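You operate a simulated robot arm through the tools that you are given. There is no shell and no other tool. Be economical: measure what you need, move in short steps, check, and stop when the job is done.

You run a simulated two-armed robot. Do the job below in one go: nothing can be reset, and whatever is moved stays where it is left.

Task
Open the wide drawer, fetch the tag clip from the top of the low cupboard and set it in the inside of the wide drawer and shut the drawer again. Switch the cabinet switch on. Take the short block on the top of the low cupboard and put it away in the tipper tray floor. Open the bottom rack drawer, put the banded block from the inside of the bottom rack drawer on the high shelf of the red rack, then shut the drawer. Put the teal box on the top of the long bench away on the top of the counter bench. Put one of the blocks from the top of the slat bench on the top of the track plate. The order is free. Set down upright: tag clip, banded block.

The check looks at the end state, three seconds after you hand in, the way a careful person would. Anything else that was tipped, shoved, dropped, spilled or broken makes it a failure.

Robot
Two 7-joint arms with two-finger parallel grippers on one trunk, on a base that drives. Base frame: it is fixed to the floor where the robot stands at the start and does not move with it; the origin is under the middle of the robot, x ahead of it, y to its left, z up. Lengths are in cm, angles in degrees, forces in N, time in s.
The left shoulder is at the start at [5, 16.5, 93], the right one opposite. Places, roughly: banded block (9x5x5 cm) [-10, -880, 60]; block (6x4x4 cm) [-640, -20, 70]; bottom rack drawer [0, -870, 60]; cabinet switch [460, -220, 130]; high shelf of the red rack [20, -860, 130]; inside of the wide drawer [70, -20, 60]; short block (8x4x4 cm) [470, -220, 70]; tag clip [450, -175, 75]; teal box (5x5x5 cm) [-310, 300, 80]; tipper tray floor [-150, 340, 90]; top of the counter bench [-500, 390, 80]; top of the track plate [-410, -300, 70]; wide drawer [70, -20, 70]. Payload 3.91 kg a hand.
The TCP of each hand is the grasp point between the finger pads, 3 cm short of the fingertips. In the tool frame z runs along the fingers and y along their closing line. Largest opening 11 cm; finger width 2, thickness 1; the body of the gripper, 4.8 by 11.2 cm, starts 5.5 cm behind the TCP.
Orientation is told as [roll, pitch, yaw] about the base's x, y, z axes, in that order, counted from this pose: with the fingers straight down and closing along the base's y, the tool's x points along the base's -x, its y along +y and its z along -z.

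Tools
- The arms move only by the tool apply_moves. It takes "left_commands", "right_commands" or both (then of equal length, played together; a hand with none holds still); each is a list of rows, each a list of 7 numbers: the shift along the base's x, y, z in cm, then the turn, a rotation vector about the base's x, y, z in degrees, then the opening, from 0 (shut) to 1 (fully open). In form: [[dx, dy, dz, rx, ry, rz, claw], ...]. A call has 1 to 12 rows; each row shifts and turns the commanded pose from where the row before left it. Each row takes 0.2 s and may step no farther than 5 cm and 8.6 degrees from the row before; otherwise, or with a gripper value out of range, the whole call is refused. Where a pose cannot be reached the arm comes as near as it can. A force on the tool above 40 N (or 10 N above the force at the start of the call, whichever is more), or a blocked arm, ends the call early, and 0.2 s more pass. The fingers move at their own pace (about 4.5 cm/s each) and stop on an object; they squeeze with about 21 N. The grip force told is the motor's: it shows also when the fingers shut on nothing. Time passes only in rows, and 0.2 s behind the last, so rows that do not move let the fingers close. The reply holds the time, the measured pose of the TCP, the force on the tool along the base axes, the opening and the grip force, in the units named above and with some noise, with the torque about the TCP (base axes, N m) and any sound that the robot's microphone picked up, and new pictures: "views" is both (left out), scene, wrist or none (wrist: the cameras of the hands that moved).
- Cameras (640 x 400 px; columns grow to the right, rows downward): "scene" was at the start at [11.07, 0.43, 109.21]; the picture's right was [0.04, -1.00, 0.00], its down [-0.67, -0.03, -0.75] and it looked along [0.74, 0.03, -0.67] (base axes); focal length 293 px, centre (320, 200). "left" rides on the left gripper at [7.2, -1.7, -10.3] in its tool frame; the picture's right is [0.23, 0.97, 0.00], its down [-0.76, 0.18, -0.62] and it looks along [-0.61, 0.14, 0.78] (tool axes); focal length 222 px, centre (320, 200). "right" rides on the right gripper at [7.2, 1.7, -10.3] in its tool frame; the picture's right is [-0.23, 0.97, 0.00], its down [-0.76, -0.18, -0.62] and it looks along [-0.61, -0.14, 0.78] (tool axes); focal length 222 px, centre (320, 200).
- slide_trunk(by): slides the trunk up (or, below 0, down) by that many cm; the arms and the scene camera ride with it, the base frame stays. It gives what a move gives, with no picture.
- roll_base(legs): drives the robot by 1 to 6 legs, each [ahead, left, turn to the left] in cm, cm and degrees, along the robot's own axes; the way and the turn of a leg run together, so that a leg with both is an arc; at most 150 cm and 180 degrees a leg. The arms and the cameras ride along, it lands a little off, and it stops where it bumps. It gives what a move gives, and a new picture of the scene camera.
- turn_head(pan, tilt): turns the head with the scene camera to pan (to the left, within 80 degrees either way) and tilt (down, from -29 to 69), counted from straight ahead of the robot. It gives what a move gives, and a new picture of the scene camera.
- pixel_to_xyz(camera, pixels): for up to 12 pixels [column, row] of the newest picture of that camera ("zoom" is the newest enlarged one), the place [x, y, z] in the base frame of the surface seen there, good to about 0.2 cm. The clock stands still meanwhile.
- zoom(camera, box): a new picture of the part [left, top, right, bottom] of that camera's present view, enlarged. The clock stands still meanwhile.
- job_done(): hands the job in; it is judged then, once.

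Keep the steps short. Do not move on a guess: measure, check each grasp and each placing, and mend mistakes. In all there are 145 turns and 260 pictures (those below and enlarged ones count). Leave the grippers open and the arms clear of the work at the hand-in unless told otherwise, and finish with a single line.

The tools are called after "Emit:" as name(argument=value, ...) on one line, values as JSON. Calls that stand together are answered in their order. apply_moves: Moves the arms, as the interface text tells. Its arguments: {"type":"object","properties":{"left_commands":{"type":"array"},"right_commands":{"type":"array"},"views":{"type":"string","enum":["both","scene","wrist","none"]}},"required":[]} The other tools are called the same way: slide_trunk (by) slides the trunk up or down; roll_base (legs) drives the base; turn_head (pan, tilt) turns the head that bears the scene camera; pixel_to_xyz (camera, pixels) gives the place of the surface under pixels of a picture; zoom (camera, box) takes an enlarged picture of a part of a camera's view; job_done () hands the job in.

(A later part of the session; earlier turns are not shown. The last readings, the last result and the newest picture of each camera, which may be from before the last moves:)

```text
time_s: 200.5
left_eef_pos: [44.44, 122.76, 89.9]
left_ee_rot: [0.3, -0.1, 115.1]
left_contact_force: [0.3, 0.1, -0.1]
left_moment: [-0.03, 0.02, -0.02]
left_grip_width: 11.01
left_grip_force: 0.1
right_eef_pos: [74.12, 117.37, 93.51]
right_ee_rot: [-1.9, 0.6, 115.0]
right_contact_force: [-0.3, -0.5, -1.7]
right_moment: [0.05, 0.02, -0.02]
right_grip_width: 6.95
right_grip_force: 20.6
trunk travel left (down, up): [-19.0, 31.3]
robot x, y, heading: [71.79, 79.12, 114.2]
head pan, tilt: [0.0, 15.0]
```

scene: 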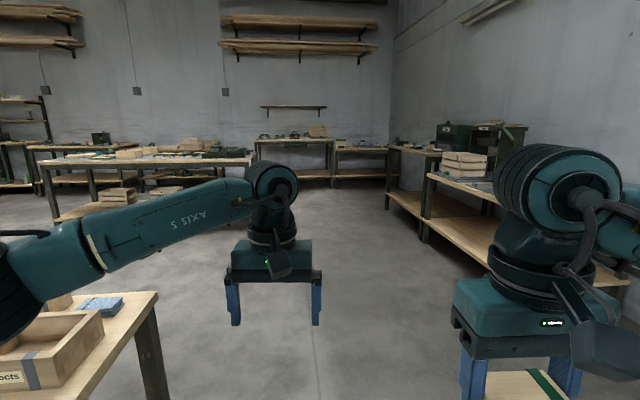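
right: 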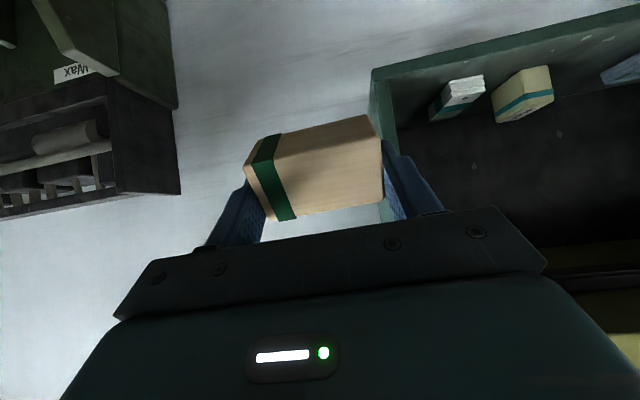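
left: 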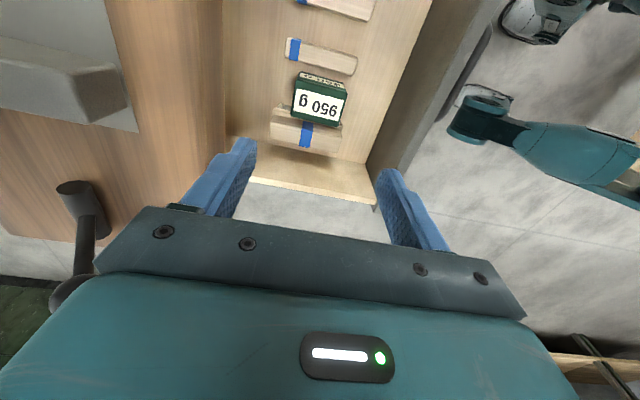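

I'll measure the benches and the aisle.

Emit:
pixel_to_xyz(camera="scene", pixels=[[52, 222], [250, 160], [45, 165], [260, 142], [332, 142], [388, 150], [420, 240], [425, 178], [160, 295], [345, 148], [300, 135], [495, 200]])

Emit:
zoom(camera="scene", box=[20, 90, 340, 230])

Emit:
zoom(camera="scene", box=[240, 90, 540, 230])

```text
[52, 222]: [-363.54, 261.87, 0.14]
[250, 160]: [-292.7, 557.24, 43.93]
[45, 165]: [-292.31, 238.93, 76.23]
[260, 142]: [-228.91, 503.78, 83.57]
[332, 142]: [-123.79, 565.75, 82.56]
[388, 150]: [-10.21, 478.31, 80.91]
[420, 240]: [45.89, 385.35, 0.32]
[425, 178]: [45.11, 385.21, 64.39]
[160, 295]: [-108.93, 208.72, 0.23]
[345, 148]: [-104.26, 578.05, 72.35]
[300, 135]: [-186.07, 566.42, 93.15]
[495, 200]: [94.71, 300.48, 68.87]
```

```text
2.00 times, centred on (180, 160) of scene
```

zoom: 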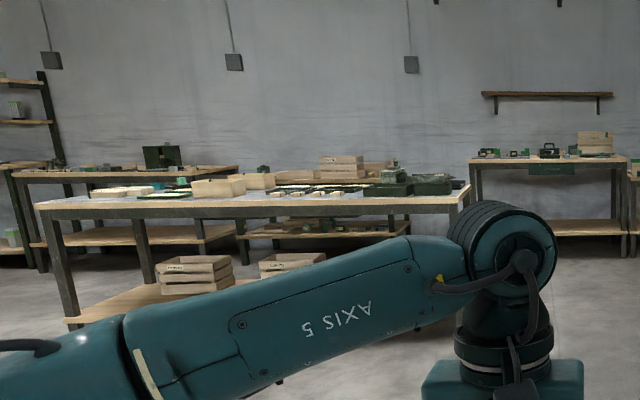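

```text
2.13 times, centred on (390, 160) of scene
```

zoom: 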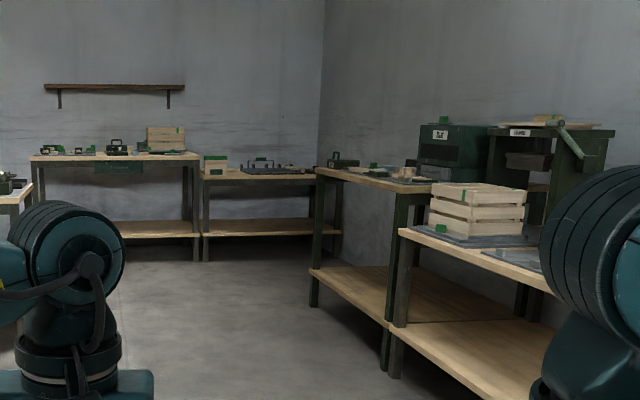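

Emit:
pixel_to_xyz(camera="scene", pixels=[[244, 160], [200, 162], [100, 165], [215, 150], [235, 152], [240, 148], [130, 153], [178, 157], [100, 156], [70, 160], [150, 155], [247, 175]])

```text
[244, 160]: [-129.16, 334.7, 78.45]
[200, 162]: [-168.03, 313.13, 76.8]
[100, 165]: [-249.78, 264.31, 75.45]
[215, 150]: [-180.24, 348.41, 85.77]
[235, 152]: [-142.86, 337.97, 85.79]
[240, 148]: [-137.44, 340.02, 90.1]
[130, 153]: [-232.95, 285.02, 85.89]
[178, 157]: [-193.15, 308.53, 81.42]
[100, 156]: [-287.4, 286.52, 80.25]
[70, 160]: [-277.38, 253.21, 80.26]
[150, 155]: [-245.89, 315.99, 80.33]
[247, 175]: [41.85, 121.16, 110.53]
```

Emit:
pixel_to_xyz(camera="scene", pixels=[[150, 295], [155, 293], [120, 296], [140, 335], [165, 395], [110, 300], [90, 305], [60, 300]])

```text
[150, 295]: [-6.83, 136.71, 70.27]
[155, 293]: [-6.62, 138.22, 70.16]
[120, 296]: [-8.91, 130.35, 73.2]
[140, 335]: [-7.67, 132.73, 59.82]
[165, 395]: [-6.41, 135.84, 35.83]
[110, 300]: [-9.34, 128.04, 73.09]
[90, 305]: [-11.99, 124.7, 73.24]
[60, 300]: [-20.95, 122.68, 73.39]
```

The oil table's corner is at (-7,138), so I'll go around it: first to (40,200), then to about (-100,270), facing the long bench.

Emit:
slide_trunk(by=8)

Emit:
roll_base(legs=[[0, 0, -9.5], [125, 0, 0], [0, 0, 48.7], [150, 0, 0], [0, 0, -33]])

Emit:
turn_head(pan=0, tilt=28)

```text
time_s: 201.7
left_eef_pos: [44.52, 122.84, 97.97]
left_ee_rot: [0.2, 0.1, 115.2]
left_contact_force: [0.0, 0.3, -0.8]
left_moment: [0.01, 0.02, 0.01]
left_grip_width: 11.01
left_grip_force: 0.0
right_eef_pos: [74.33, 117.22, 101.41]
right_ee_rot: [-1.9, 0.7, 115.0]
right_contact_force: [-0.2, -0.1, -1.4]
right_moment: [0.0, 0.01, -0.03]
right_grip_width: 6.96
right_grip_force: 20.6
trunk travel left (down, up): [-27.0, 23.3]
robot x, y, heading: [71.44, 78.72, 114.3]
head pan, tilt: [0.0, 15.0]
```

```text
time_s: 219.4
left_eef_pos: [-122.65, 311.69, 97.99]
left_ee_rot: [0.2, 0.0, 119.3]
left_contact_force: [0.3, -0.2, -0.4]
left_moment: [0.03, -0.02, 0.02]
left_grip_width: 11.0
left_grip_force: 0.1
right_eef_pos: [-92.78, 308.32, 101.45]
right_ee_rot: [-1.9, 0.6, 119.2]
right_contact_force: [0.1, 0.3, -0.6]
right_moment: [0.03, 0.01, -0.03]
right_grip_width: 6.96
right_grip_force: 20.8
trunk travel left (down, up): [-27.0, 23.3]
robot x, y, heading: [-92.41, 270.26, 118.3]
head pan, tilt: [0.0, 15.0]
```

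scene: 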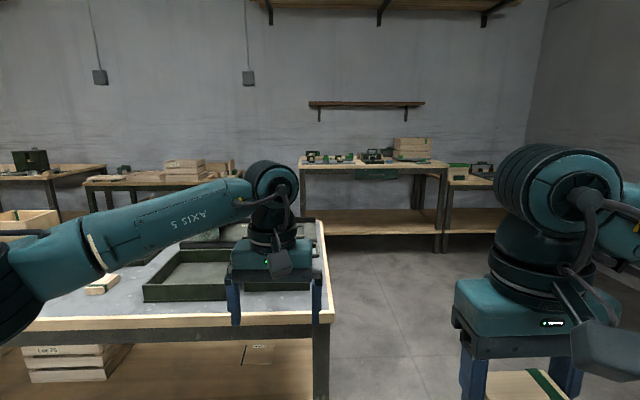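

```text
time_s: 220.2
left_eef_pos: [-122.9, 311.72, 97.79]
left_ee_rot: [0.3, 0.0, 119.3]
left_contact_force: [1.1, -0.2, 0.2]
left_moment: [-0.04, 0.02, 0.02]
left_grip_width: 10.99
left_grip_force: 0.0
right_eef_pos: [-92.59, 308.38, 101.39]
right_ee_rot: [-1.9, 0.6, 119.2]
right_contact_force: [0.1, 0.1, -1.0]
right_moment: [0.02, -0.02, 0.04]
right_grip_width: 6.94
right_grip_force: 21.0
trunk travel left (down, up): [-27.0, 23.3]
robot x, y, heading: [-92.48, 270.08, 118.8]
head pan, tilt: [0.0, 28.0]
```

scene: 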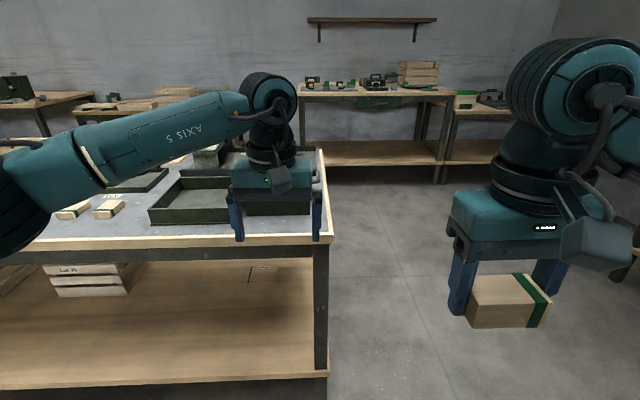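

I see a green tray at (190,205) and another further left. I'll strafe left 35 cm and look with the left arm drawn aside.

Emit:
roll_base(legs=[[-6, 0, 2], [0, 38, 0]])

Emit:
turn_head(pan=-12, tilt=30)

```text
time_s: 223.2
left_eef_pos: [-153.34, 286.8, 98.0]
left_ee_rot: [0.3, 0.0, 120.7]
left_contact_force: [-0.5, 0.1, 0.2]
left_moment: [-0.01, -0.02, 0.0]
left_grip_width: 10.98
left_grip_force: 0.0
right_eef_pos: [-123.26, 284.31, 101.43]
right_ee_rot: [-1.9, 0.6, 120.6]
right_contact_force: [0.8, 0.1, 0.5]
right_moment: [0.01, 0.0, 0.01]
right_grip_width: 6.96
right_grip_force: 21.2
trunk travel left (down, up): [-27.0, 23.3]
robot x, y, heading: [-121.94, 245.91, 119.9]
head pan, tilt: [0.0, 28.0]
```

scene: 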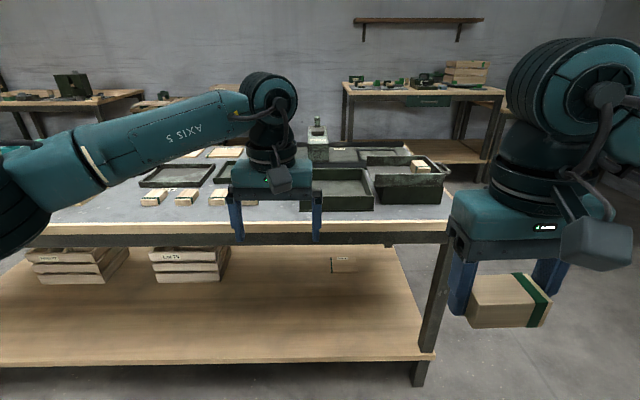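

```text
time_s: 223.9
left_eef_pos: [-153.3, 286.83, 97.9]
left_ee_rot: [0.2, 0.1, 120.5]
left_contact_force: [-0.5, 0.1, 0.0]
left_moment: [0.02, 0.01, -0.01]
left_grip_width: 11.0
left_grip_force: 0.1
right_eef_pos: [-123.22, 284.32, 101.45]
right_ee_rot: [-1.8, 0.5, 120.5]
right_contact_force: [-0.3, -0.2, -1.0]
right_moment: [0.01, -0.01, 0.01]
right_grip_width: 6.93
right_grip_force: 21.2
trunk travel left (down, up): [-27.0, 23.3]
robot x, y, heading: [-121.74, 246.08, 119.7]
head pan, tilt: [-12.0, 30.0]
```

scene: 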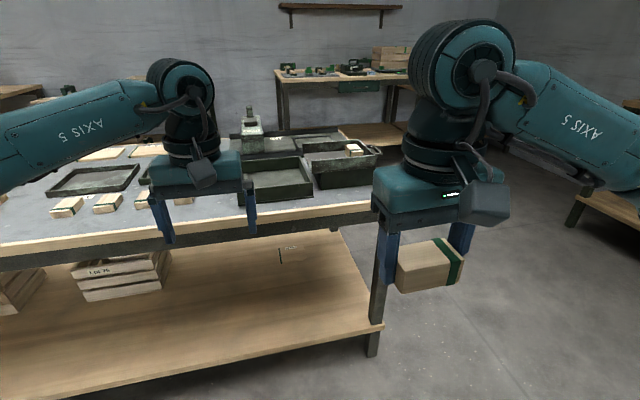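

Several trays are on the bench. I'll measure and zoom to tell which one is the tipper tray.

Emit:
pixel_to_xyz(camera="scene", pixels=[[275, 178], [265, 165], [300, 160], [340, 172], [350, 150], [325, 162], [375, 155], [318, 145], [250, 120], [100, 182], [340, 160], [290, 145]])

Emit:
zoom(camera="scene", box=[220, 90, 400, 220])

```text
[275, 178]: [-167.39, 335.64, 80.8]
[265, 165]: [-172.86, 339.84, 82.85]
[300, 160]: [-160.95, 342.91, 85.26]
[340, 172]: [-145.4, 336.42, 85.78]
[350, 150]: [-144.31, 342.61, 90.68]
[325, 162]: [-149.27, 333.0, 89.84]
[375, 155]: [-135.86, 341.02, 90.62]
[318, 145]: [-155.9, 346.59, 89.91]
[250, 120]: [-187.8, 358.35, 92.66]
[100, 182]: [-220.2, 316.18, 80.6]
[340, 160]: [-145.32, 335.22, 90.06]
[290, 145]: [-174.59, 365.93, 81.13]
```

```text
3.08 times, centred on (310, 155) of scene
```

zoom: 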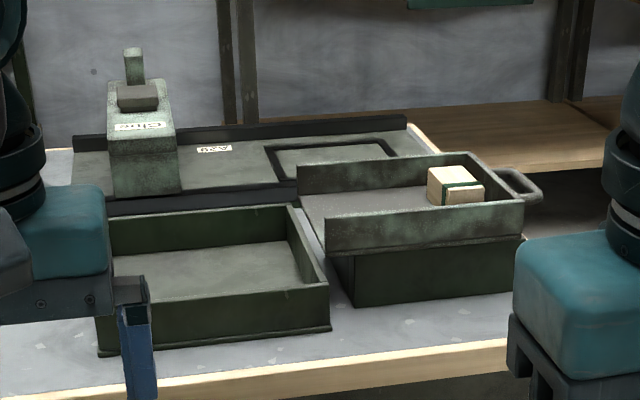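

The tipper tray is the upper tray on a box, with a handle at the right end and one block inside. I'll place the short block over the supporting box, near the middle. Measuring its geometry.

Emit:
pixel_to_xyz(camera="zoom", pixels=[[340, 210], [380, 195], [410, 190], [420, 170], [330, 222], [520, 202], [470, 157], [300, 170], [450, 180], [455, 200], [352, 300], [518, 285]])

```text
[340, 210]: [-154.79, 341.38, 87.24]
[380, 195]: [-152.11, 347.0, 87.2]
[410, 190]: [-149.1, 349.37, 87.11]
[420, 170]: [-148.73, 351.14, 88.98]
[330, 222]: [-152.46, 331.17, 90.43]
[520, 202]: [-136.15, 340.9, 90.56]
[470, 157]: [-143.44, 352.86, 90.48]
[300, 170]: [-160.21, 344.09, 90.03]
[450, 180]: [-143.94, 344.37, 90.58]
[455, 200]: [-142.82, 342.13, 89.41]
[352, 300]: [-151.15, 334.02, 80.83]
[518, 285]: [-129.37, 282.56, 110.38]
```

I'll turn the right hand −90° so the block's length lies across the tray, draw the left hand back, then drive forward 38 cm.

Emit:
apply_moves(right_commands=[[0, 0, 0, -0.1, 0.5, -8.2, 0.3], [0, 0, 0, -0.1, 0.5, -8.2, 0.3], [0, 0, 0, -0.1, 0.5, -8.2, 0.3], [0, 0, 0, -0.1, 0.45, -8.2, 0.3], [0, 0, 0, 0, 0, -8.2, 0.3], [0, 0, 0, 0, 0, -8.2, 0.3], [0, 0, 0, 0, 0, -8.2, 0.3], [0, 0, 0, 0, 0, -8.2, 0.3], [0, 0, 0, 0, 0, -8.2, 0.3], [0, 0, 0, 0, 0, -8.2, 0.3], [0, 0, 0, 0, 0, -8.2, 0.3]], left_commands=[[0.4, -1.6, 0, 0, 0, 0, 1], [0.4, -1.6, 0, 0, 0, 0, 1], [0.4, -1.6, 0, 0, 0, 0, 1], [0.4, -1.6, 0, 0, 0, 0, 1], [0.4, -1.6, 0, 0, 0, 0, 1], [0.4, -1.6, 0, 0, 0, 0, 1], [0.4, -1.6, 0, 0, 0, 0, 1], [0.4, -1.6, 0, 0, 0, 0, 1], [0, 0, 0, 0, 0, 0, 1], [0, 0, 0, 0, 0, 0, 1], [0, 0, 0, 0, 0, 0, 1]], views="none")

Emit:
roll_base(legs=[[38, 0, 0]])

```text
time_s: 226.3
left_eef_pos: [-150.09, 274.13, 97.99]
left_ee_rot: [0.2, 0.0, 120.7]
left_contact_force: [0.2, 0.4, 0.3]
left_moment: [0.03, 0.01, -0.01]
left_grip_width: 10.99
left_grip_force: 0.0
right_eef_pos: [-123.21, 284.26, 101.21]
right_ee_rot: [0.0, 0.6, 30.1]
right_contact_force: [-0.5, 0.4, -0.2]
right_moment: [-0.01, 0.02, -0.01]
right_grip_width: 6.95
right_grip_force: 21.7
trunk travel left (down, up): [-27.0, 23.3]
robot x, y, heading: [-122.02, 246.14, 119.7]
head pan, tilt: [-12.0, 30.0]
```

```text
time_s: 228.7
left_eef_pos: [-169.44, 307.32, 97.91]
left_ee_rot: [0.3, 0.0, 120.7]
left_contact_force: [-0.2, -0.6, 0.0]
left_moment: [-0.05, -0.02, 0.04]
left_grip_width: 11.01
left_grip_force: 0.1
right_eef_pos: [-142.43, 317.67, 101.5]
right_ee_rot: [0.1, 0.4, 30.5]
right_contact_force: [0.0, 0.9, -0.7]
right_moment: [0.0, -0.04, -0.01]
right_grip_width: 6.93
right_grip_force: 21.7
trunk travel left (down, up): [-27.0, 23.3]
robot x, y, heading: [-141.09, 279.24, 119.8]
head pan, tilt: [-12.0, 30.0]
```

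scene: 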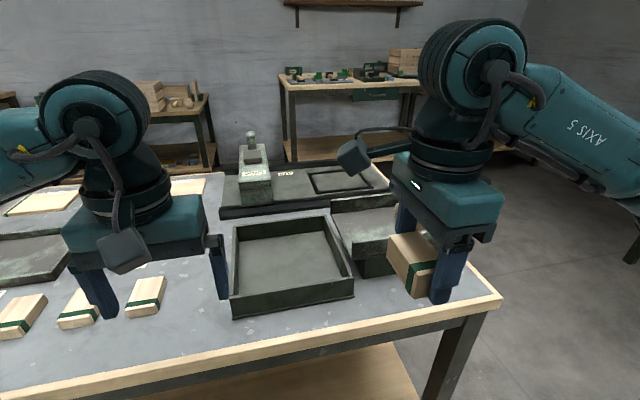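

I'll move the block above the tray.

Emit:
apply_moves(right_commands=[[-1.03, 4.1, 0, 0, 0, 0, 0.3], [-1.03, 4.1, 0, 0, 0, 0, 0.3], [-1.03, 4.1, 0, 0, 0, 0, 0.3], [-1.03, 4.1, 0, 0, 0, 0, 0.3], [-1.03, 4.1, 0, 0, 0, 0, 0.3], [-1.03, 4.1, 0, 0, 0, 0, 0.3], [0, 0, 0, 0, 0, 0, 0.3]])

```text
time_s: 230.3
left_eef_pos: [-169.29, 307.37, 97.95]
left_ee_rot: [0.3, -0.1, 120.8]
left_contact_force: [0.0, 0.1, 0.1]
left_moment: [0.02, 0.02, -0.01]
left_grip_width: 10.99
left_grip_force: 0.1
right_eef_pos: [-148.61, 342.08, 101.29]
right_ee_rot: [0.1, 0.4, 30.6]
right_contact_force: [0.2, 0.4, 0.7]
right_moment: [0.02, -0.01, 0.0]
right_grip_width: 6.93
right_grip_force: 21.4
trunk travel left (down, up): [-27.0, 23.3]
robot x, y, heading: [-141.47, 279.33, 119.8]
head pan, tilt: [-12.0, 30.0]
```

scene: 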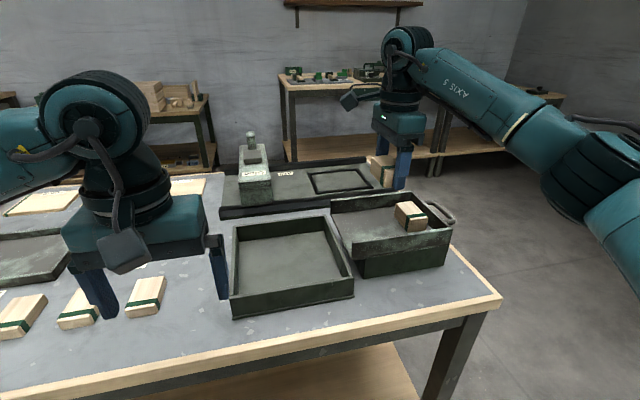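
right: 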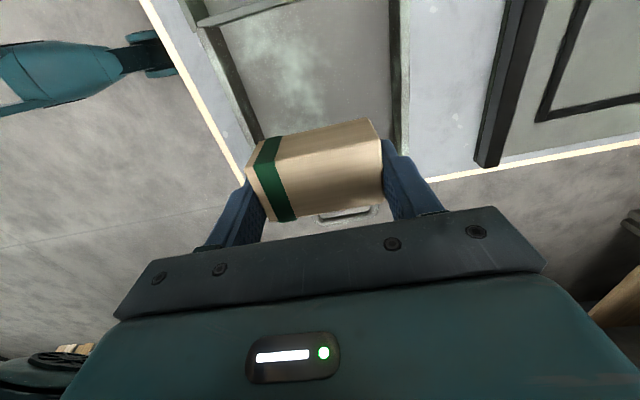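

I'll re-measure the tray and the block inside from this closer view.

Emit:
pixel_to_xyz(camera="scene", pixels=[[365, 228], [385, 220], [405, 205], [400, 215], [412, 228], [425, 222], [352, 250], [448, 228], [335, 205], [405, 195], [360, 270], [445, 262]])

```text
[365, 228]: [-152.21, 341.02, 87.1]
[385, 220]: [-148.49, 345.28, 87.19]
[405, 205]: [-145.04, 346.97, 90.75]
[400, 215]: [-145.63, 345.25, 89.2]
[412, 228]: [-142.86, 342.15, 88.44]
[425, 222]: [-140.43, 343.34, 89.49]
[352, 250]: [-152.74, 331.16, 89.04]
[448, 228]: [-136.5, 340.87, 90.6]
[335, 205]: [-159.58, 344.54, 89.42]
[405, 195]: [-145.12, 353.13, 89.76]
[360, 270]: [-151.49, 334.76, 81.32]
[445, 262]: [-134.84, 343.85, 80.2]
```

The position is right, with about 1.5 cm clearance to the other block. Lowering.

Emit:
apply_moves(right_commands=[[0, 0, -3, 0, 0, 0, 0.3], [0, 0, -3, 0, 0, 0, 0.3], [0, 0, -2.5, 0, 0, 0, 0.3], [0, 0, -1.4, 0, 0, 0, 0.3], [0, 0, -0.3, 0, 0, 0, 0.3], [0, 0, 0, 0, 0, 0, 0.3]], views="scene")

Emit:
zoom(camera="scene", box=[310, 130, 480, 290])

```text
time_s: 231.7
left_eef_pos: [-169.39, 307.22, 98.0]
left_ee_rot: [0.3, 0.0, 120.8]
left_contact_force: [-0.1, 0.2, 0.0]
left_moment: [0.02, -0.01, -0.02]
left_grip_width: 11.0
left_grip_force: 0.1
right_eef_pos: [-148.65, 342.24, 91.06]
right_ee_rot: [0.0, 0.6, 30.5]
right_contact_force: [-0.6, 0.3, -1.0]
right_moment: [-0.01, 0.04, -0.02]
right_grip_width: 6.94
right_grip_force: 21.2
trunk travel left (down, up): [-27.0, 23.3]
robot x, y, heading: [-141.06, 279.48, 119.9]
head pan, tilt: [-12.0, 30.0]
```

scene: 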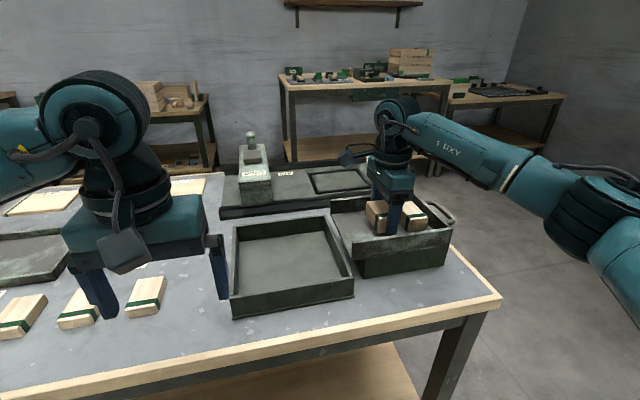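

```text
2.50 times, centred on (395, 210) of scene
```

zoom: 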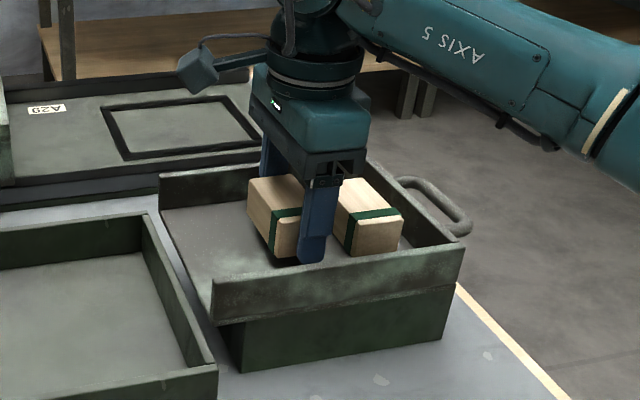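

Almost down. I'll ease down until contact, open and rise.

Emit:
apply_moves(right_commands=[[0, 0, -0.2, 0, 0, 0, 0.3], [0, 0, -0.15, 0, 0, 0, 0.3], [0, 0, 0, 0, 0, 0, 0.85], [0, 0, 0, 0, 0, 0, 0.85], [0, 0, 0, 0, 0, 0, 0.85], [0, 0, 2, 0, 0, 0, 0.85], [0, 0, 4, 0, 0, 0, 0.85], [0, 0, 4, 0, 0, 0, 0.85], [0.4, -2, 3, 0, 0, 0, 1], [1, -4, 0, 0, 0, 0, 1], [1, -4, 0, 0, 0, 0, 1], [1, -4, 0, 0, 0, 0, 1]], views="scene")

Emit:
zoom(camera="scene", box=[310, 130, 480, 290])

```text
time_s: 234.3
left_eef_pos: [-169.42, 307.27, 98.0]
left_ee_rot: [0.4, -0.1, 120.7]
left_contact_force: [0.0, 0.4, 0.0]
left_moment: [-0.02, 0.01, 0.01]
left_grip_width: 10.99
left_grip_force: 0.0
right_eef_pos: [-145.34, 328.21, 103.92]
right_ee_rot: [0.0, 0.5, 30.5]
right_contact_force: [0.7, -0.7, 0.3]
right_moment: [0.01, 0.03, -0.02]
right_grip_width: 11.01
right_grip_force: 0.2
trunk travel left (down, up): [-27.0, 23.3]
robot x, y, heading: [-141.34, 279.5, 119.6]
head pan, tilt: [-12.0, 30.0]
```

scene: 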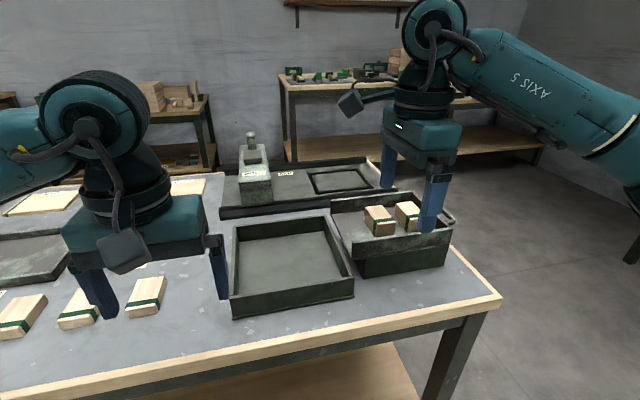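

```text
2.50 times, centred on (395, 210) of scene
```

zoom: 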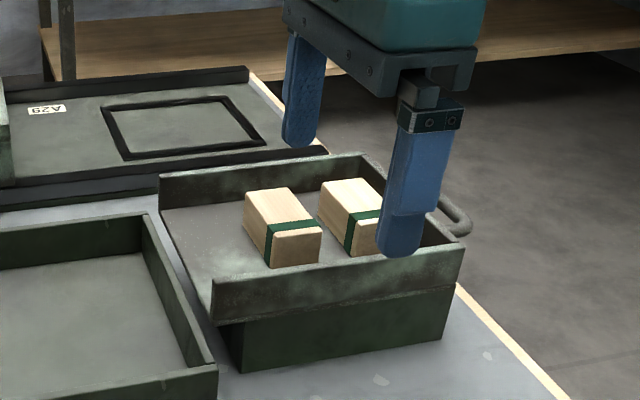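

The short block is in the tray and the tray is stable. I'll back off, strafe left along the bench and look for the teal box.

Emit:
roll_base(legs=[[-16, 0, 0], [0, 120, 0]])

Emit:
turn_head(pan=30, tilt=18)

```text
time_s: 241.5
left_eef_pos: [-267.01, 231.89, 97.99]
left_ee_rot: [0.4, 0.0, 121.2]
left_contact_force: [-0.2, -0.7, 0.6]
left_moment: [-0.03, -0.01, -0.01]
left_grip_width: 11.0
left_grip_force: 0.0
right_eef_pos: [-243.06, 252.97, 103.83]
right_ee_rot: [0.1, 0.5, 31.1]
right_contact_force: [-0.2, -0.1, 0.9]
right_moment: [0.0, -0.04, 0.0]
right_grip_width: 11.0
right_grip_force: 0.1
trunk travel left (down, up): [-27.0, 23.3]
robot x, y, heading: [-238.51, 203.63, 120.6]
head pan, tilt: [-12.0, 30.0]
```

scene: 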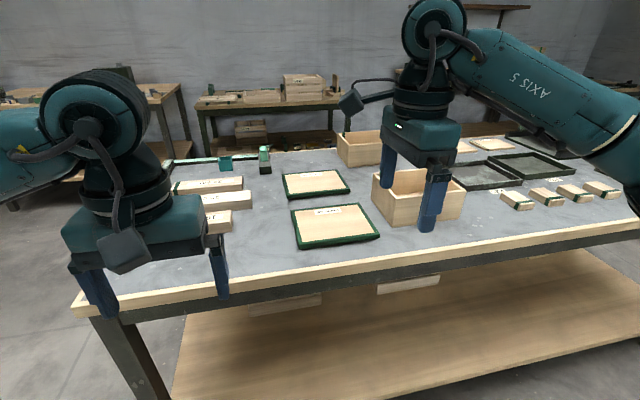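

```text
time_s: 242.6
left_eef_pos: [-266.78, 231.63, 98.06]
left_ee_rot: [0.3, 0.0, 121.4]
left_contact_force: [-0.6, -0.1, 0.6]
left_moment: [-0.01, 0.03, -0.02]
left_grip_width: 11.0
left_grip_force: 0.1
right_eef_pos: [-242.97, 252.95, 103.85]
right_ee_rot: [0.1, 0.6, 31.0]
right_contact_force: [-0.1, 0.5, -1.2]
right_moment: [-0.03, 0.01, 0.01]
right_grip_width: 11.01
right_grip_force: 0.1
trunk travel left (down, up): [-27.0, 23.3]
robot x, y, heading: [-238.59, 204.14, 120.7]
head pan, tilt: [30.0, 18.0]
```

scene: 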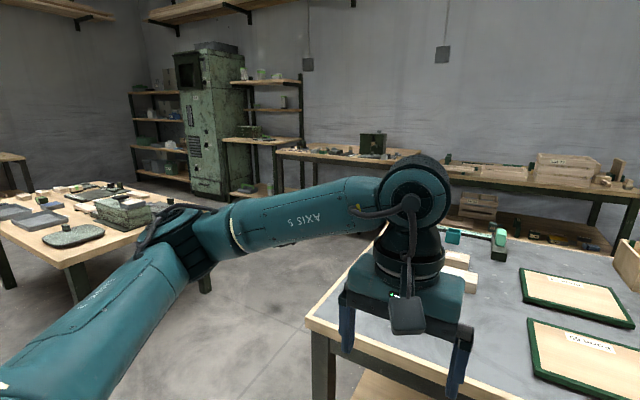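

The teal box is visible at (453,236). I'll measure it, the bench end, the table to the left and the counter bench.

Emit:
pixel_to_xyz(camera="scene", pixels=[[453, 236], [447, 230], [459, 231], [310, 320], [385, 250], [70, 265], [205, 215], [280, 150], [385, 162], [330, 155], [355, 155], [85, 300]])

Emit:
zoom(camera="scene", box=[220, 110, 420, 220])

Emit:
zoom(camera="scene", box=[430, 215, 520, 280])

```text
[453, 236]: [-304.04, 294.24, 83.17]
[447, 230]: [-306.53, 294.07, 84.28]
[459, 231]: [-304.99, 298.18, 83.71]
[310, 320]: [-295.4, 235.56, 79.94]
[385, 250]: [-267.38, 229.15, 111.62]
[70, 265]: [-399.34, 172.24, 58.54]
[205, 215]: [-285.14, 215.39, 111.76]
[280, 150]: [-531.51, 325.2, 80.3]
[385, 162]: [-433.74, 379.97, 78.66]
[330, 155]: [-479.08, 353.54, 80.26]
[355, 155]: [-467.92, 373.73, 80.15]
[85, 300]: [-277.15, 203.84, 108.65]
```

```text
3.20 times, centred on (320, 165) of scene
```

zoom: 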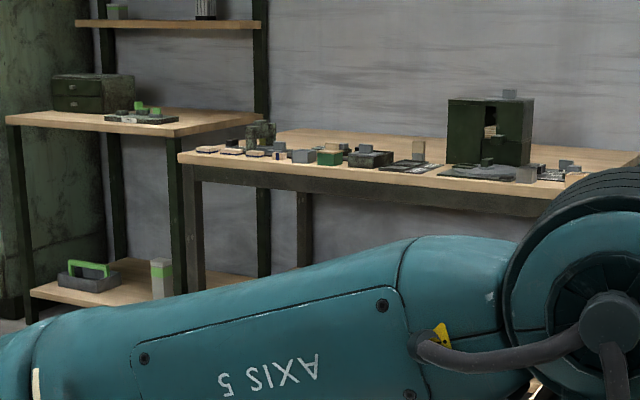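

```text
6.15 times, centred on (475, 248) of scene
```

zoom: 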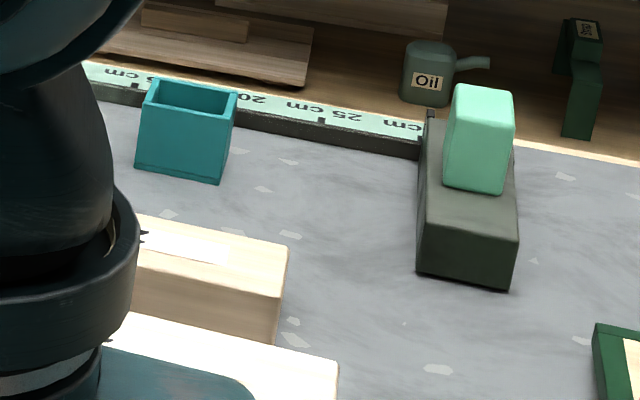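

The teal box is an open 5 cm box at (-305.5,296), 22 cm in from the bench's left end. I'll go around that end: strafe left 75 cm, forward 100 cm, turn right 90°.

Emit:
roll_base(legs=[[0, 75, 0], [100, 0, 0], [0, 0, -90]])

Emit:
turn_head(pan=5, tilt=38)

```text
time_s: 255.3
left_eef_pos: [-326.48, 279.38, 98.0]
left_ee_rot: [0.3, -0.1, 31.5]
left_contact_force: [0.0, 0.1, 0.8]
left_moment: [0.02, -0.01, -0.03]
left_grip_width: 11.0
left_grip_force: 0.1
right_eef_pos: [-305.35, 255.56, 103.91]
right_ee_rot: [0.0, 0.5, -58.8]
right_contact_force: [0.9, -0.2, 0.8]
right_moment: [0.02, 0.0, -0.01]
right_grip_width: 10.99
right_grip_force: 0.0
trunk travel left (down, up): [-27.0, 23.3]
robot x, y, heading: [-353.98, 251.04, 30.7]
head pan, tilt: [30.0, 18.0]
```

scene: 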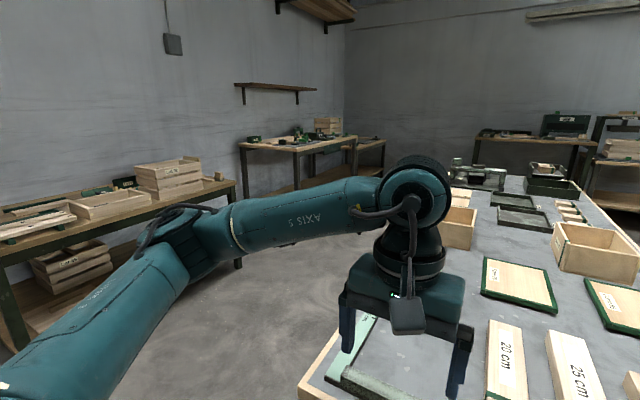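

```text
time_s: 256.2
left_eef_pos: [-326.45, 279.32, 98.02]
left_ee_rot: [0.3, 0.1, 31.4]
left_contact_force: [0.7, -0.1, 0.3]
left_moment: [0.0, -0.02, 0.0]
left_grip_width: 11.02
left_grip_force: 0.1
right_eef_pos: [-305.27, 255.58, 103.83]
right_ee_rot: [0.1, 0.5, -58.9]
right_contact_force: [0.4, -0.7, 0.9]
right_moment: [-0.02, 0.0, 0.03]
right_grip_width: 10.99
right_grip_force: 0.1
trunk travel left (down, up): [-27.0, 23.3]
robot x, y, heading: [-354.1, 251.07, 30.7]
head pan, tilt: [5.0, 38.0]
```

scene: 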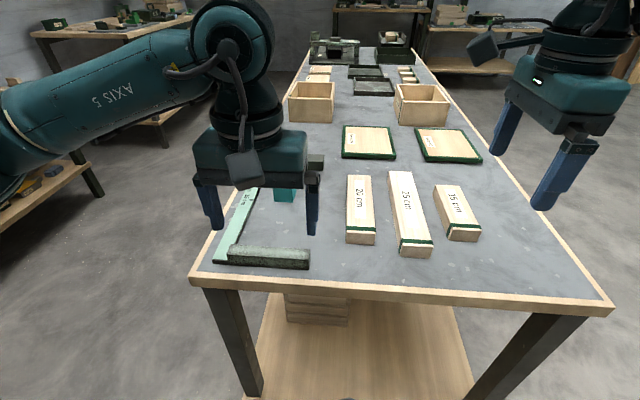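

The teal box is just behind the left gripper. I'll shift the hand left to see it.

Emit:
apply_moves(left_commands=[[-2.5, 4.2, 0, 0, 0, 0, 1], [-2.5, 4.2, 0, 0, 0, 0, 1], [-2.5, 4.2, 0, 0, 0, 0, 1], [0, 0, 0, 0, 0, 0, 1]], views="scene")

Emit:
zoom(camera="scene", box=[200, 140, 360, 280])

```text
time_s: 257.2
left_eef_pos: [-333.89, 291.96, 97.99]
left_ee_rot: [0.3, -0.1, 31.5]
left_contact_force: [0.2, 0.1, -0.2]
left_moment: [-0.01, 0.02, 0.02]
left_grip_width: 10.97
left_grip_force: 0.1
right_eef_pos: [-305.3, 255.53, 103.87]
right_ee_rot: [0.1, 0.5, -58.8]
right_contact_force: [0.2, 0.3, 0.0]
right_moment: [-0.02, 0.0, 0.02]
right_grip_width: 10.99
right_grip_force: 0.1
trunk travel left (down, up): [-27.0, 23.3]
robot x, y, heading: [-354.3, 250.96, 30.9]
head pan, tilt: [5.0, 38.0]
```

scene: 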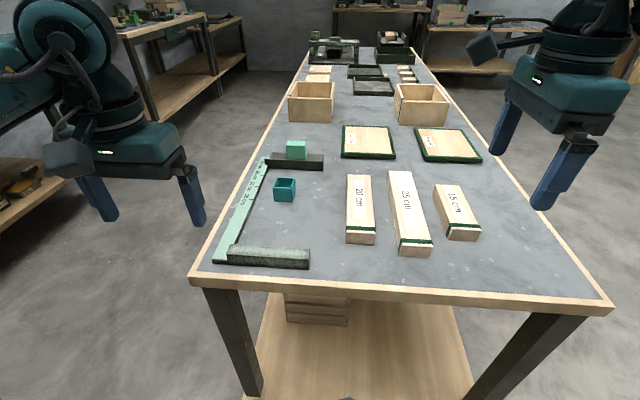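

```text
2.86 times, centred on (280, 210) of scene
```

zoom: 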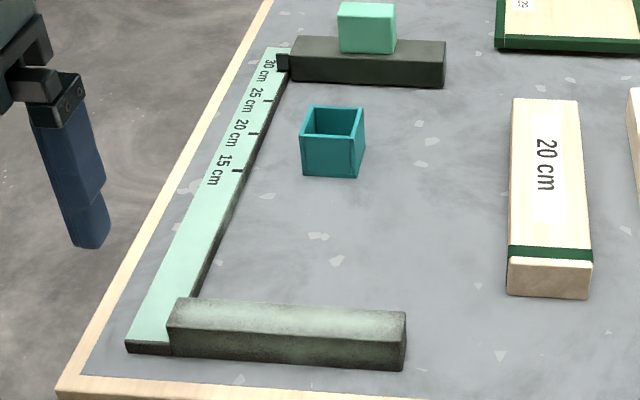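

Emit:
pixel_to_xyz(camera="zoom", pixels=[[302, 137], [352, 139], [361, 108], [313, 106], [304, 173], [352, 176], [362, 140], [280, 150], [400, 160], [330, 200]])

```text
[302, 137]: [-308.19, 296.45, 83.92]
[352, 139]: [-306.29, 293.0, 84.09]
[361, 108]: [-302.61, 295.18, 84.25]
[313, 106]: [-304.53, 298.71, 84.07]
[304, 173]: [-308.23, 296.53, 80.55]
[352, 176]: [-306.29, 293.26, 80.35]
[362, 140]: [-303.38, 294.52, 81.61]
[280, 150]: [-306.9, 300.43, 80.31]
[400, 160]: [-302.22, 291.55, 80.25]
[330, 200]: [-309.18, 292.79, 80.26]
```

The teal box is centred at (-305.4,295.85), about 4.1 cm wide, from z 80.3 to 84.2, at yaw ≈28.5°. I'll drive forward 8 cm and bring the left hand above it with a narrow 6.2 cm opening to clear the ruler.

Emit:
roll_base(legs=[[8, 0, 0]])

Emit:
apply_moves(left_commands=[[4.2, 0, -1, 0, 0, -0.8, 0.56], [4.2, 0, -1, 0, 0, -0.8, 0.56], [4.2, 0, -1, 0, 0, -0.8, 0.56], [4.2, 0, -1, 0, 0, 0, 0.56], [4.2, 0, -1, 0, 0, 0, 0.56], [0, 0, 0, 0, 0, 0, 0.56]])

```text
time_s: 258.2
left_eef_pos: [-326.73, 295.99, 98.11]
left_ee_rot: [0.3, 0.0, 31.4]
left_contact_force: [-0.5, -0.3, -0.2]
left_moment: [-0.02, 0.0, 0.0]
left_grip_width: 10.99
left_grip_force: 0.0
right_eef_pos: [-298.33, 259.58, 103.89]
right_ee_rot: [-0.1, 0.4, -58.9]
right_contact_force: [0.0, -0.6, -0.3]
right_moment: [-0.04, 0.02, 0.04]
right_grip_width: 11.01
right_grip_force: 0.0
trunk travel left (down, up): [-27.0, 23.3]
robot x, y, heading: [-347.4, 255.16, 30.5]
head pan, tilt: [5.0, 38.0]
```

scene: 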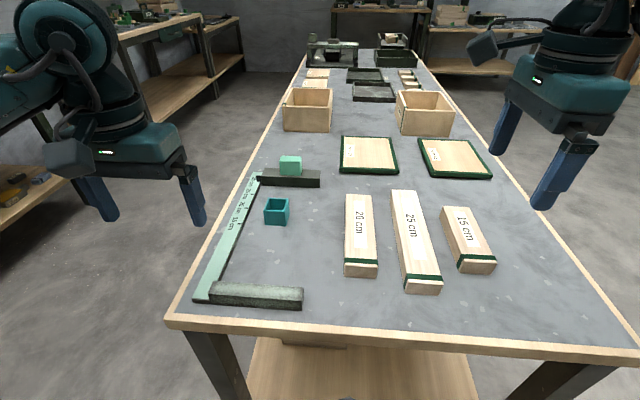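

```text
time_s: 259.6
left_eef_pos: [-305.63, 296.08, 93.15]
left_ee_rot: [0.4, -0.1, 28.9]
left_contact_force: [-0.6, 0.4, 0.2]
left_moment: [0.02, 0.02, 0.0]
left_grip_width: 6.16
left_grip_force: 0.1
right_eef_pos: [-298.4, 259.43, 103.91]
right_ee_rot: [0.1, 0.6, -58.9]
right_contact_force: [0.5, -0.1, -0.5]
right_moment: [0.05, -0.01, 0.03]
right_grip_width: 11.01
right_grip_force: 0.0
trunk travel left (down, up): [-27.0, 23.3]
robot x, y, heading: [-347.32, 254.82, 30.7]
head pan, tilt: [5.0, 38.0]
```

scene: 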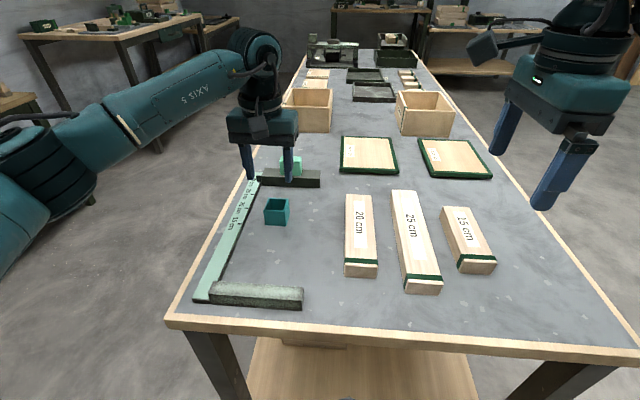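
left: 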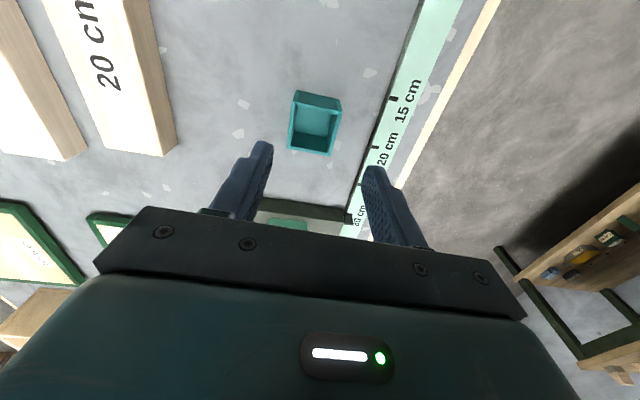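

Re-measuring the box from the wrist camera before lowering.

Emit:
pixel_to_xyz(camera="left", pixels=[[297, 93], [339, 99], [289, 148], [331, 153], [315, 120], [380, 120]])

```text
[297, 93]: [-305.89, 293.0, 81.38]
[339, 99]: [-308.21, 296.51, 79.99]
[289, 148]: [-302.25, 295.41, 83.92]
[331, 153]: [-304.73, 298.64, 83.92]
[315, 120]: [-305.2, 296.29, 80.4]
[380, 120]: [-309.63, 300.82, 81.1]
```

That's consistent. I'll lower to z 83.9 and close.

Emit:
apply_moves(left_commands=[[0.2, -0.2, -3, 0, 0, 0, 0.56], [0, 0, -3, 0, 0, 0, 0.56], [0, 0, -2, 0, 0, 0, 0.56], [0, 0, -1.2, 0, 0, 0, 0.56], [0, 0, 0, 0, 0, 0, 0.56], [0, 0, 0, 0, 0, 0, 0.1], [0, 0, 0, 0, 0, 0, 0.1], [0, 0, 0, 0, 0, 0, 0.1], [0, 0, 0, 0, 0, 0, 0.1]], views="wrist")

```text
time_s: 261.6
left_eef_pos: [-305.57, 295.69, 83.93]
left_ee_rot: [0.4, 0.0, 28.9]
left_contact_force: [-0.4, 0.8, 0.5]
left_moment: [0.03, -0.06, 0.01]
left_grip_width: 4.32
left_grip_force: 20.9
right_eef_pos: [-298.36, 259.48, 103.8]
right_ee_rot: [0.1, 0.5, -58.9]
right_contact_force: [-0.7, 0.7, 0.4]
right_moment: [-0.01, -0.02, 0.0]
right_grip_width: 10.98
right_grip_force: 0.1
trunk travel left (down, up): [-27.0, 23.3]
robot x, y, heading: [-347.64, 255.14, 30.4]
head pan, tilt: [5.0, 38.0]
```

left: 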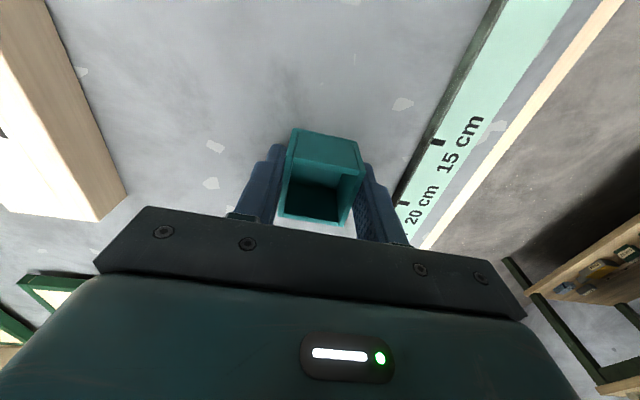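

Gripped: width 4.3 cm, force 21 N. I'll lift, draw back, reverse, and turn to the counter bench.

Emit:
apply_moves(left_commands=[[0, 0, 2, 0, 0, 0, 0.1], [0, 0, 4, 0, 0, 0, 0.1], [0, 0, 4, 0, 0, 0, 0.1], [0, 0, 4, 0, 0, 0, 0.1], [-3.5, -2, 1, 0, 0, 0, 0.1], [-3.5, -2, 0, 0, 0, 0, 0.1], [-3.5, -2, 0, 0, 0, 0, 0.1]], views="none")

Emit:
roll_base(legs=[[-32, 0, 0], [0, 0, 90], [0, 30, 0], [88, 0, 0]])

Emit:
turn_head(pan=0, tilt=33)

```text
time_s: 263.2
left_eef_pos: [-316.34, 289.87, 99.08]
left_ee_rot: [0.2, 0.0, 29.0]
left_contact_force: [0.0, 0.1, -0.4]
left_moment: [-0.01, 0.03, 0.02]
left_grip_width: 4.31
left_grip_force: 20.6
right_eef_pos: [-298.33, 259.5, 103.9]
right_ee_rot: [0.1, 0.5, -58.9]
right_contact_force: [-0.1, 0.0, 0.7]
right_moment: [0.02, -0.04, -0.03]
right_grip_width: 10.99
right_grip_force: 0.1
trunk travel left (down, up): [-27.0, 23.3]
robot x, y, heading: [-347.2, 255.07, 30.3]
head pan, tilt: [5.0, 38.0]
```

```text
time_s: 275.1
left_eef_pos: [-482.87, 328.16, 98.84]
left_ee_rot: [0.4, 0.0, 120.4]
left_contact_force: [0.2, 0.3, 0.1]
left_moment: [0.01, -0.01, -0.01]
left_grip_width: 4.34
left_grip_force: 20.9
right_eef_pos: [-453.06, 346.83, 103.71]
right_ee_rot: [0.2, 0.4, 32.7]
right_contact_force: [-0.4, 0.0, -0.4]
right_moment: [0.02, 0.0, -0.01]
right_grip_width: 10.99
right_grip_force: 0.1
trunk travel left (down, up): [-27.0, 23.3]
robot x, y, heading: [-447.35, 297.63, 122.0]
head pan, tilt: [5.0, 38.0]
```

scene: 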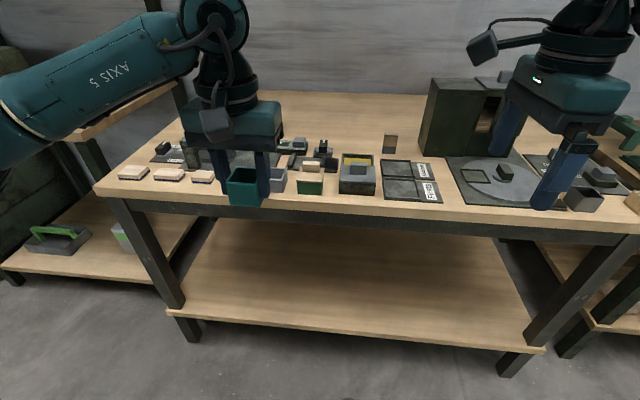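

```text
time_s: 275.8
left_eef_pos: [-482.88, 328.13, 98.88]
left_ee_rot: [0.3, 0.0, 120.4]
left_contact_force: [0.5, 0.0, 0.2]
left_moment: [-0.02, 0.01, -0.01]
left_grip_width: 4.32
left_grip_force: 21.2
right_eef_pos: [-452.97, 346.71, 103.8]
right_ee_rot: [0.1, 0.6, 32.5]
right_contact_force: [-0.4, 0.0, -0.3]
right_moment: [0.0, 0.03, 0.01]
right_grip_width: 11.01
right_grip_force: 0.1
trunk travel left (down, up): [-27.0, 23.3]
robot x, y, heading: [-447.44, 298.02, 121.9]
head pan, tilt: [0.0, 33.0]
```

scene: 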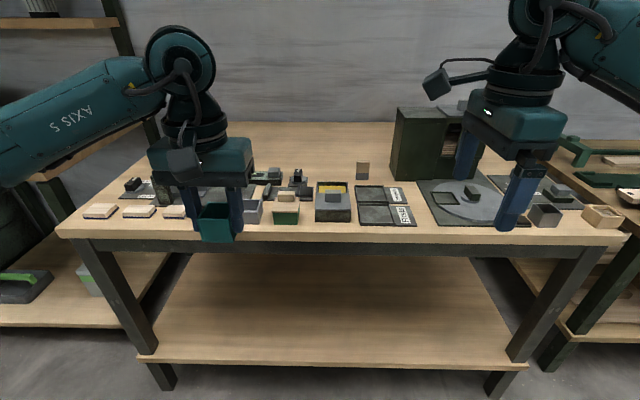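

There is free bench top behind the row of items around (330,160). Measuring.

Emit:
pixel_to_xyz(camera="scene", pixels=[[330, 165], [330, 150], [300, 155], [375, 150], [330, 190], [360, 165], [296, 172], [250, 145], [400, 108], [400, 180], [300, 240], [380, 185]])

```text
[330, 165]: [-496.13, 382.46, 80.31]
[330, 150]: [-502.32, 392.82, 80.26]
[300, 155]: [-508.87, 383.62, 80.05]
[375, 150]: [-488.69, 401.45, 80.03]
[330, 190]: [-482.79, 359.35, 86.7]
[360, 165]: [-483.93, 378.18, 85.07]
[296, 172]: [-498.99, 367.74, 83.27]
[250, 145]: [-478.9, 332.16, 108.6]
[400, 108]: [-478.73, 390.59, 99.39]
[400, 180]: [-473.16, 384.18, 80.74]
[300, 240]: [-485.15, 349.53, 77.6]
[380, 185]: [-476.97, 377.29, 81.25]
```

I'll pull the right hand back, shift right 12 cm and forward 31 cm, then extend the left hand to (-495.5,380.5).

Emit:
apply_moves(right_commands=[[2.4, -3.9, 0, 0, 0, 0, 1], [2.4, -3.9, 0, 0, 0, 0, 1], [2.4, -3.9, 0, 0, 0, 0, 1], [2.4, -3.9, 0, 0, 0, 0, 1]], views="none")

Emit:
roll_base(legs=[[0, -12, 0], [31, 0, 0]])

```text
time_s: 276.8
left_eef_pos: [-482.88, 328.08, 98.92]
left_ee_rot: [0.4, -0.1, 120.5]
left_contact_force: [0.2, -0.4, -0.6]
left_moment: [0.0, 0.01, 0.0]
left_grip_width: 4.33
left_grip_force: 21.2
right_eef_pos: [-443.28, 331.34, 103.99]
right_ee_rot: [-0.2, 0.5, 32.5]
right_contact_force: [-0.3, 0.0, 1.0]
right_moment: [0.0, 0.0, -0.01]
right_grip_width: 11.01
right_grip_force: 0.0
trunk travel left (down, up): [-27.0, 23.3]
robot x, y, heading: [-447.18, 297.75, 122.1]
head pan, tilt: [0.0, 33.0]
```

```text
time_s: 279.8
left_eef_pos: [-489.4, 361.09, 98.79]
left_ee_rot: [0.4, 0.0, 120.6]
left_contact_force: [-0.5, 0.8, -0.9]
left_moment: [-0.02, -0.03, -0.02]
left_grip_width: 4.32
left_grip_force: 21.2
right_eef_pos: [-449.74, 364.47, 103.98]
right_ee_rot: [0.1, 0.6, 32.6]
right_contact_force: [-0.7, 0.2, -0.1]
right_moment: [-0.02, 0.01, -0.01]
right_grip_width: 10.99
right_grip_force: 0.0
trunk travel left (down, up): [-27.0, 23.3]
robot x, y, heading: [-453.51, 330.69, 122.0]
head pan, tilt: [0.0, 33.0]
```

scene: 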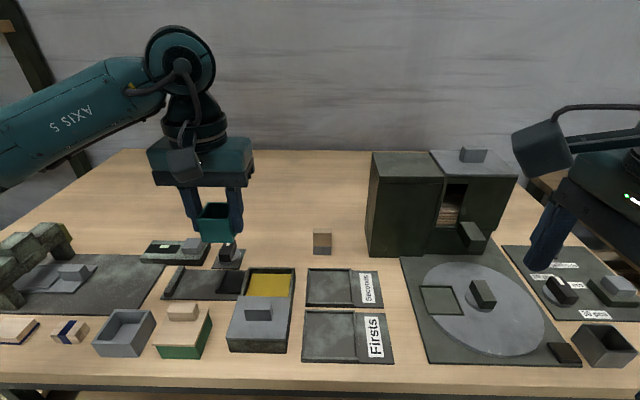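

Emit:
pixel_to_xyz(camera="scene", pixels=[[285, 225], [285, 240], [285, 210], [275, 262], [320, 232], [320, 250], [250, 215]])

```text
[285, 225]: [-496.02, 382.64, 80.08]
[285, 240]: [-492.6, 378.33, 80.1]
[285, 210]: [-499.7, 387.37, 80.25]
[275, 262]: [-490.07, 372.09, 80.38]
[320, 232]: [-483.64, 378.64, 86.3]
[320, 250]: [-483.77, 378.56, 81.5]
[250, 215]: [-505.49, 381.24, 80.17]
```

Emit:
apply_moves(left_commands=[[-1.12, 3.88, 0, 0, 0, 0, 0.1], [-1.12, 3.88, 0, 0, 0, 0, 0.1], [-1.12, 3.88, -1, 0, 0, 0, 0.1], [-1.12, 3.88, -1, 0, 0, 0, 0.1], [-1.12, 3.88, -1, 0, 0, 0, 0.1], [0, 0, -3, 0, 0, 0, 0.1], [0, 0, -3, 0, 0, 0, 0.1], [0, 0, -3, 0, 0, 0, 0.1], [0, 0, -2, 0, 0, 0, 0.1], [0, 0, -0.5, 0, 0, 0, 0.1], [0, 0, 0, 0, 0, 0, 0.1]])

```text
time_s: 282.2
left_eef_pos: [-494.6, 379.91, 84.26]
left_ee_rot: [0.3, 0.0, 120.6]
left_contact_force: [0.1, 1.0, -1.6]
left_moment: [-0.04, 0.0, 0.0]
left_grip_width: 4.36
left_grip_force: 20.8
left hand out of reach, approached as far as the arm can: row 5
right_eef_pos: [-449.81, 364.57, 103.99]
right_ee_rot: [0.0, 0.7, 32.7]
right_contact_force: [0.4, -0.7, 0.4]
right_moment: [0.02, 0.0, -0.02]
right_grip_width: 11.01
right_grip_force: 0.1
trunk travel left (down, up): [-27.0, 23.3]
robot x, y, heading: [-453.88, 331.17, 122.3]
head pan, tilt: [0.0, 33.0]
```

scene: 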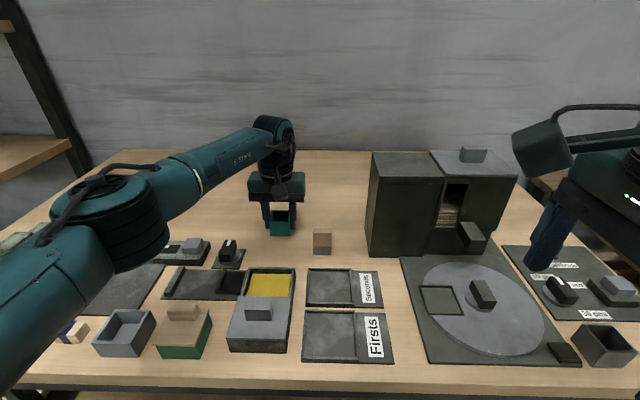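
left: 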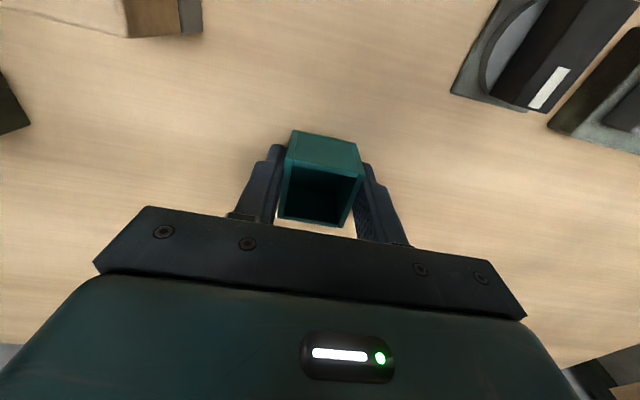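

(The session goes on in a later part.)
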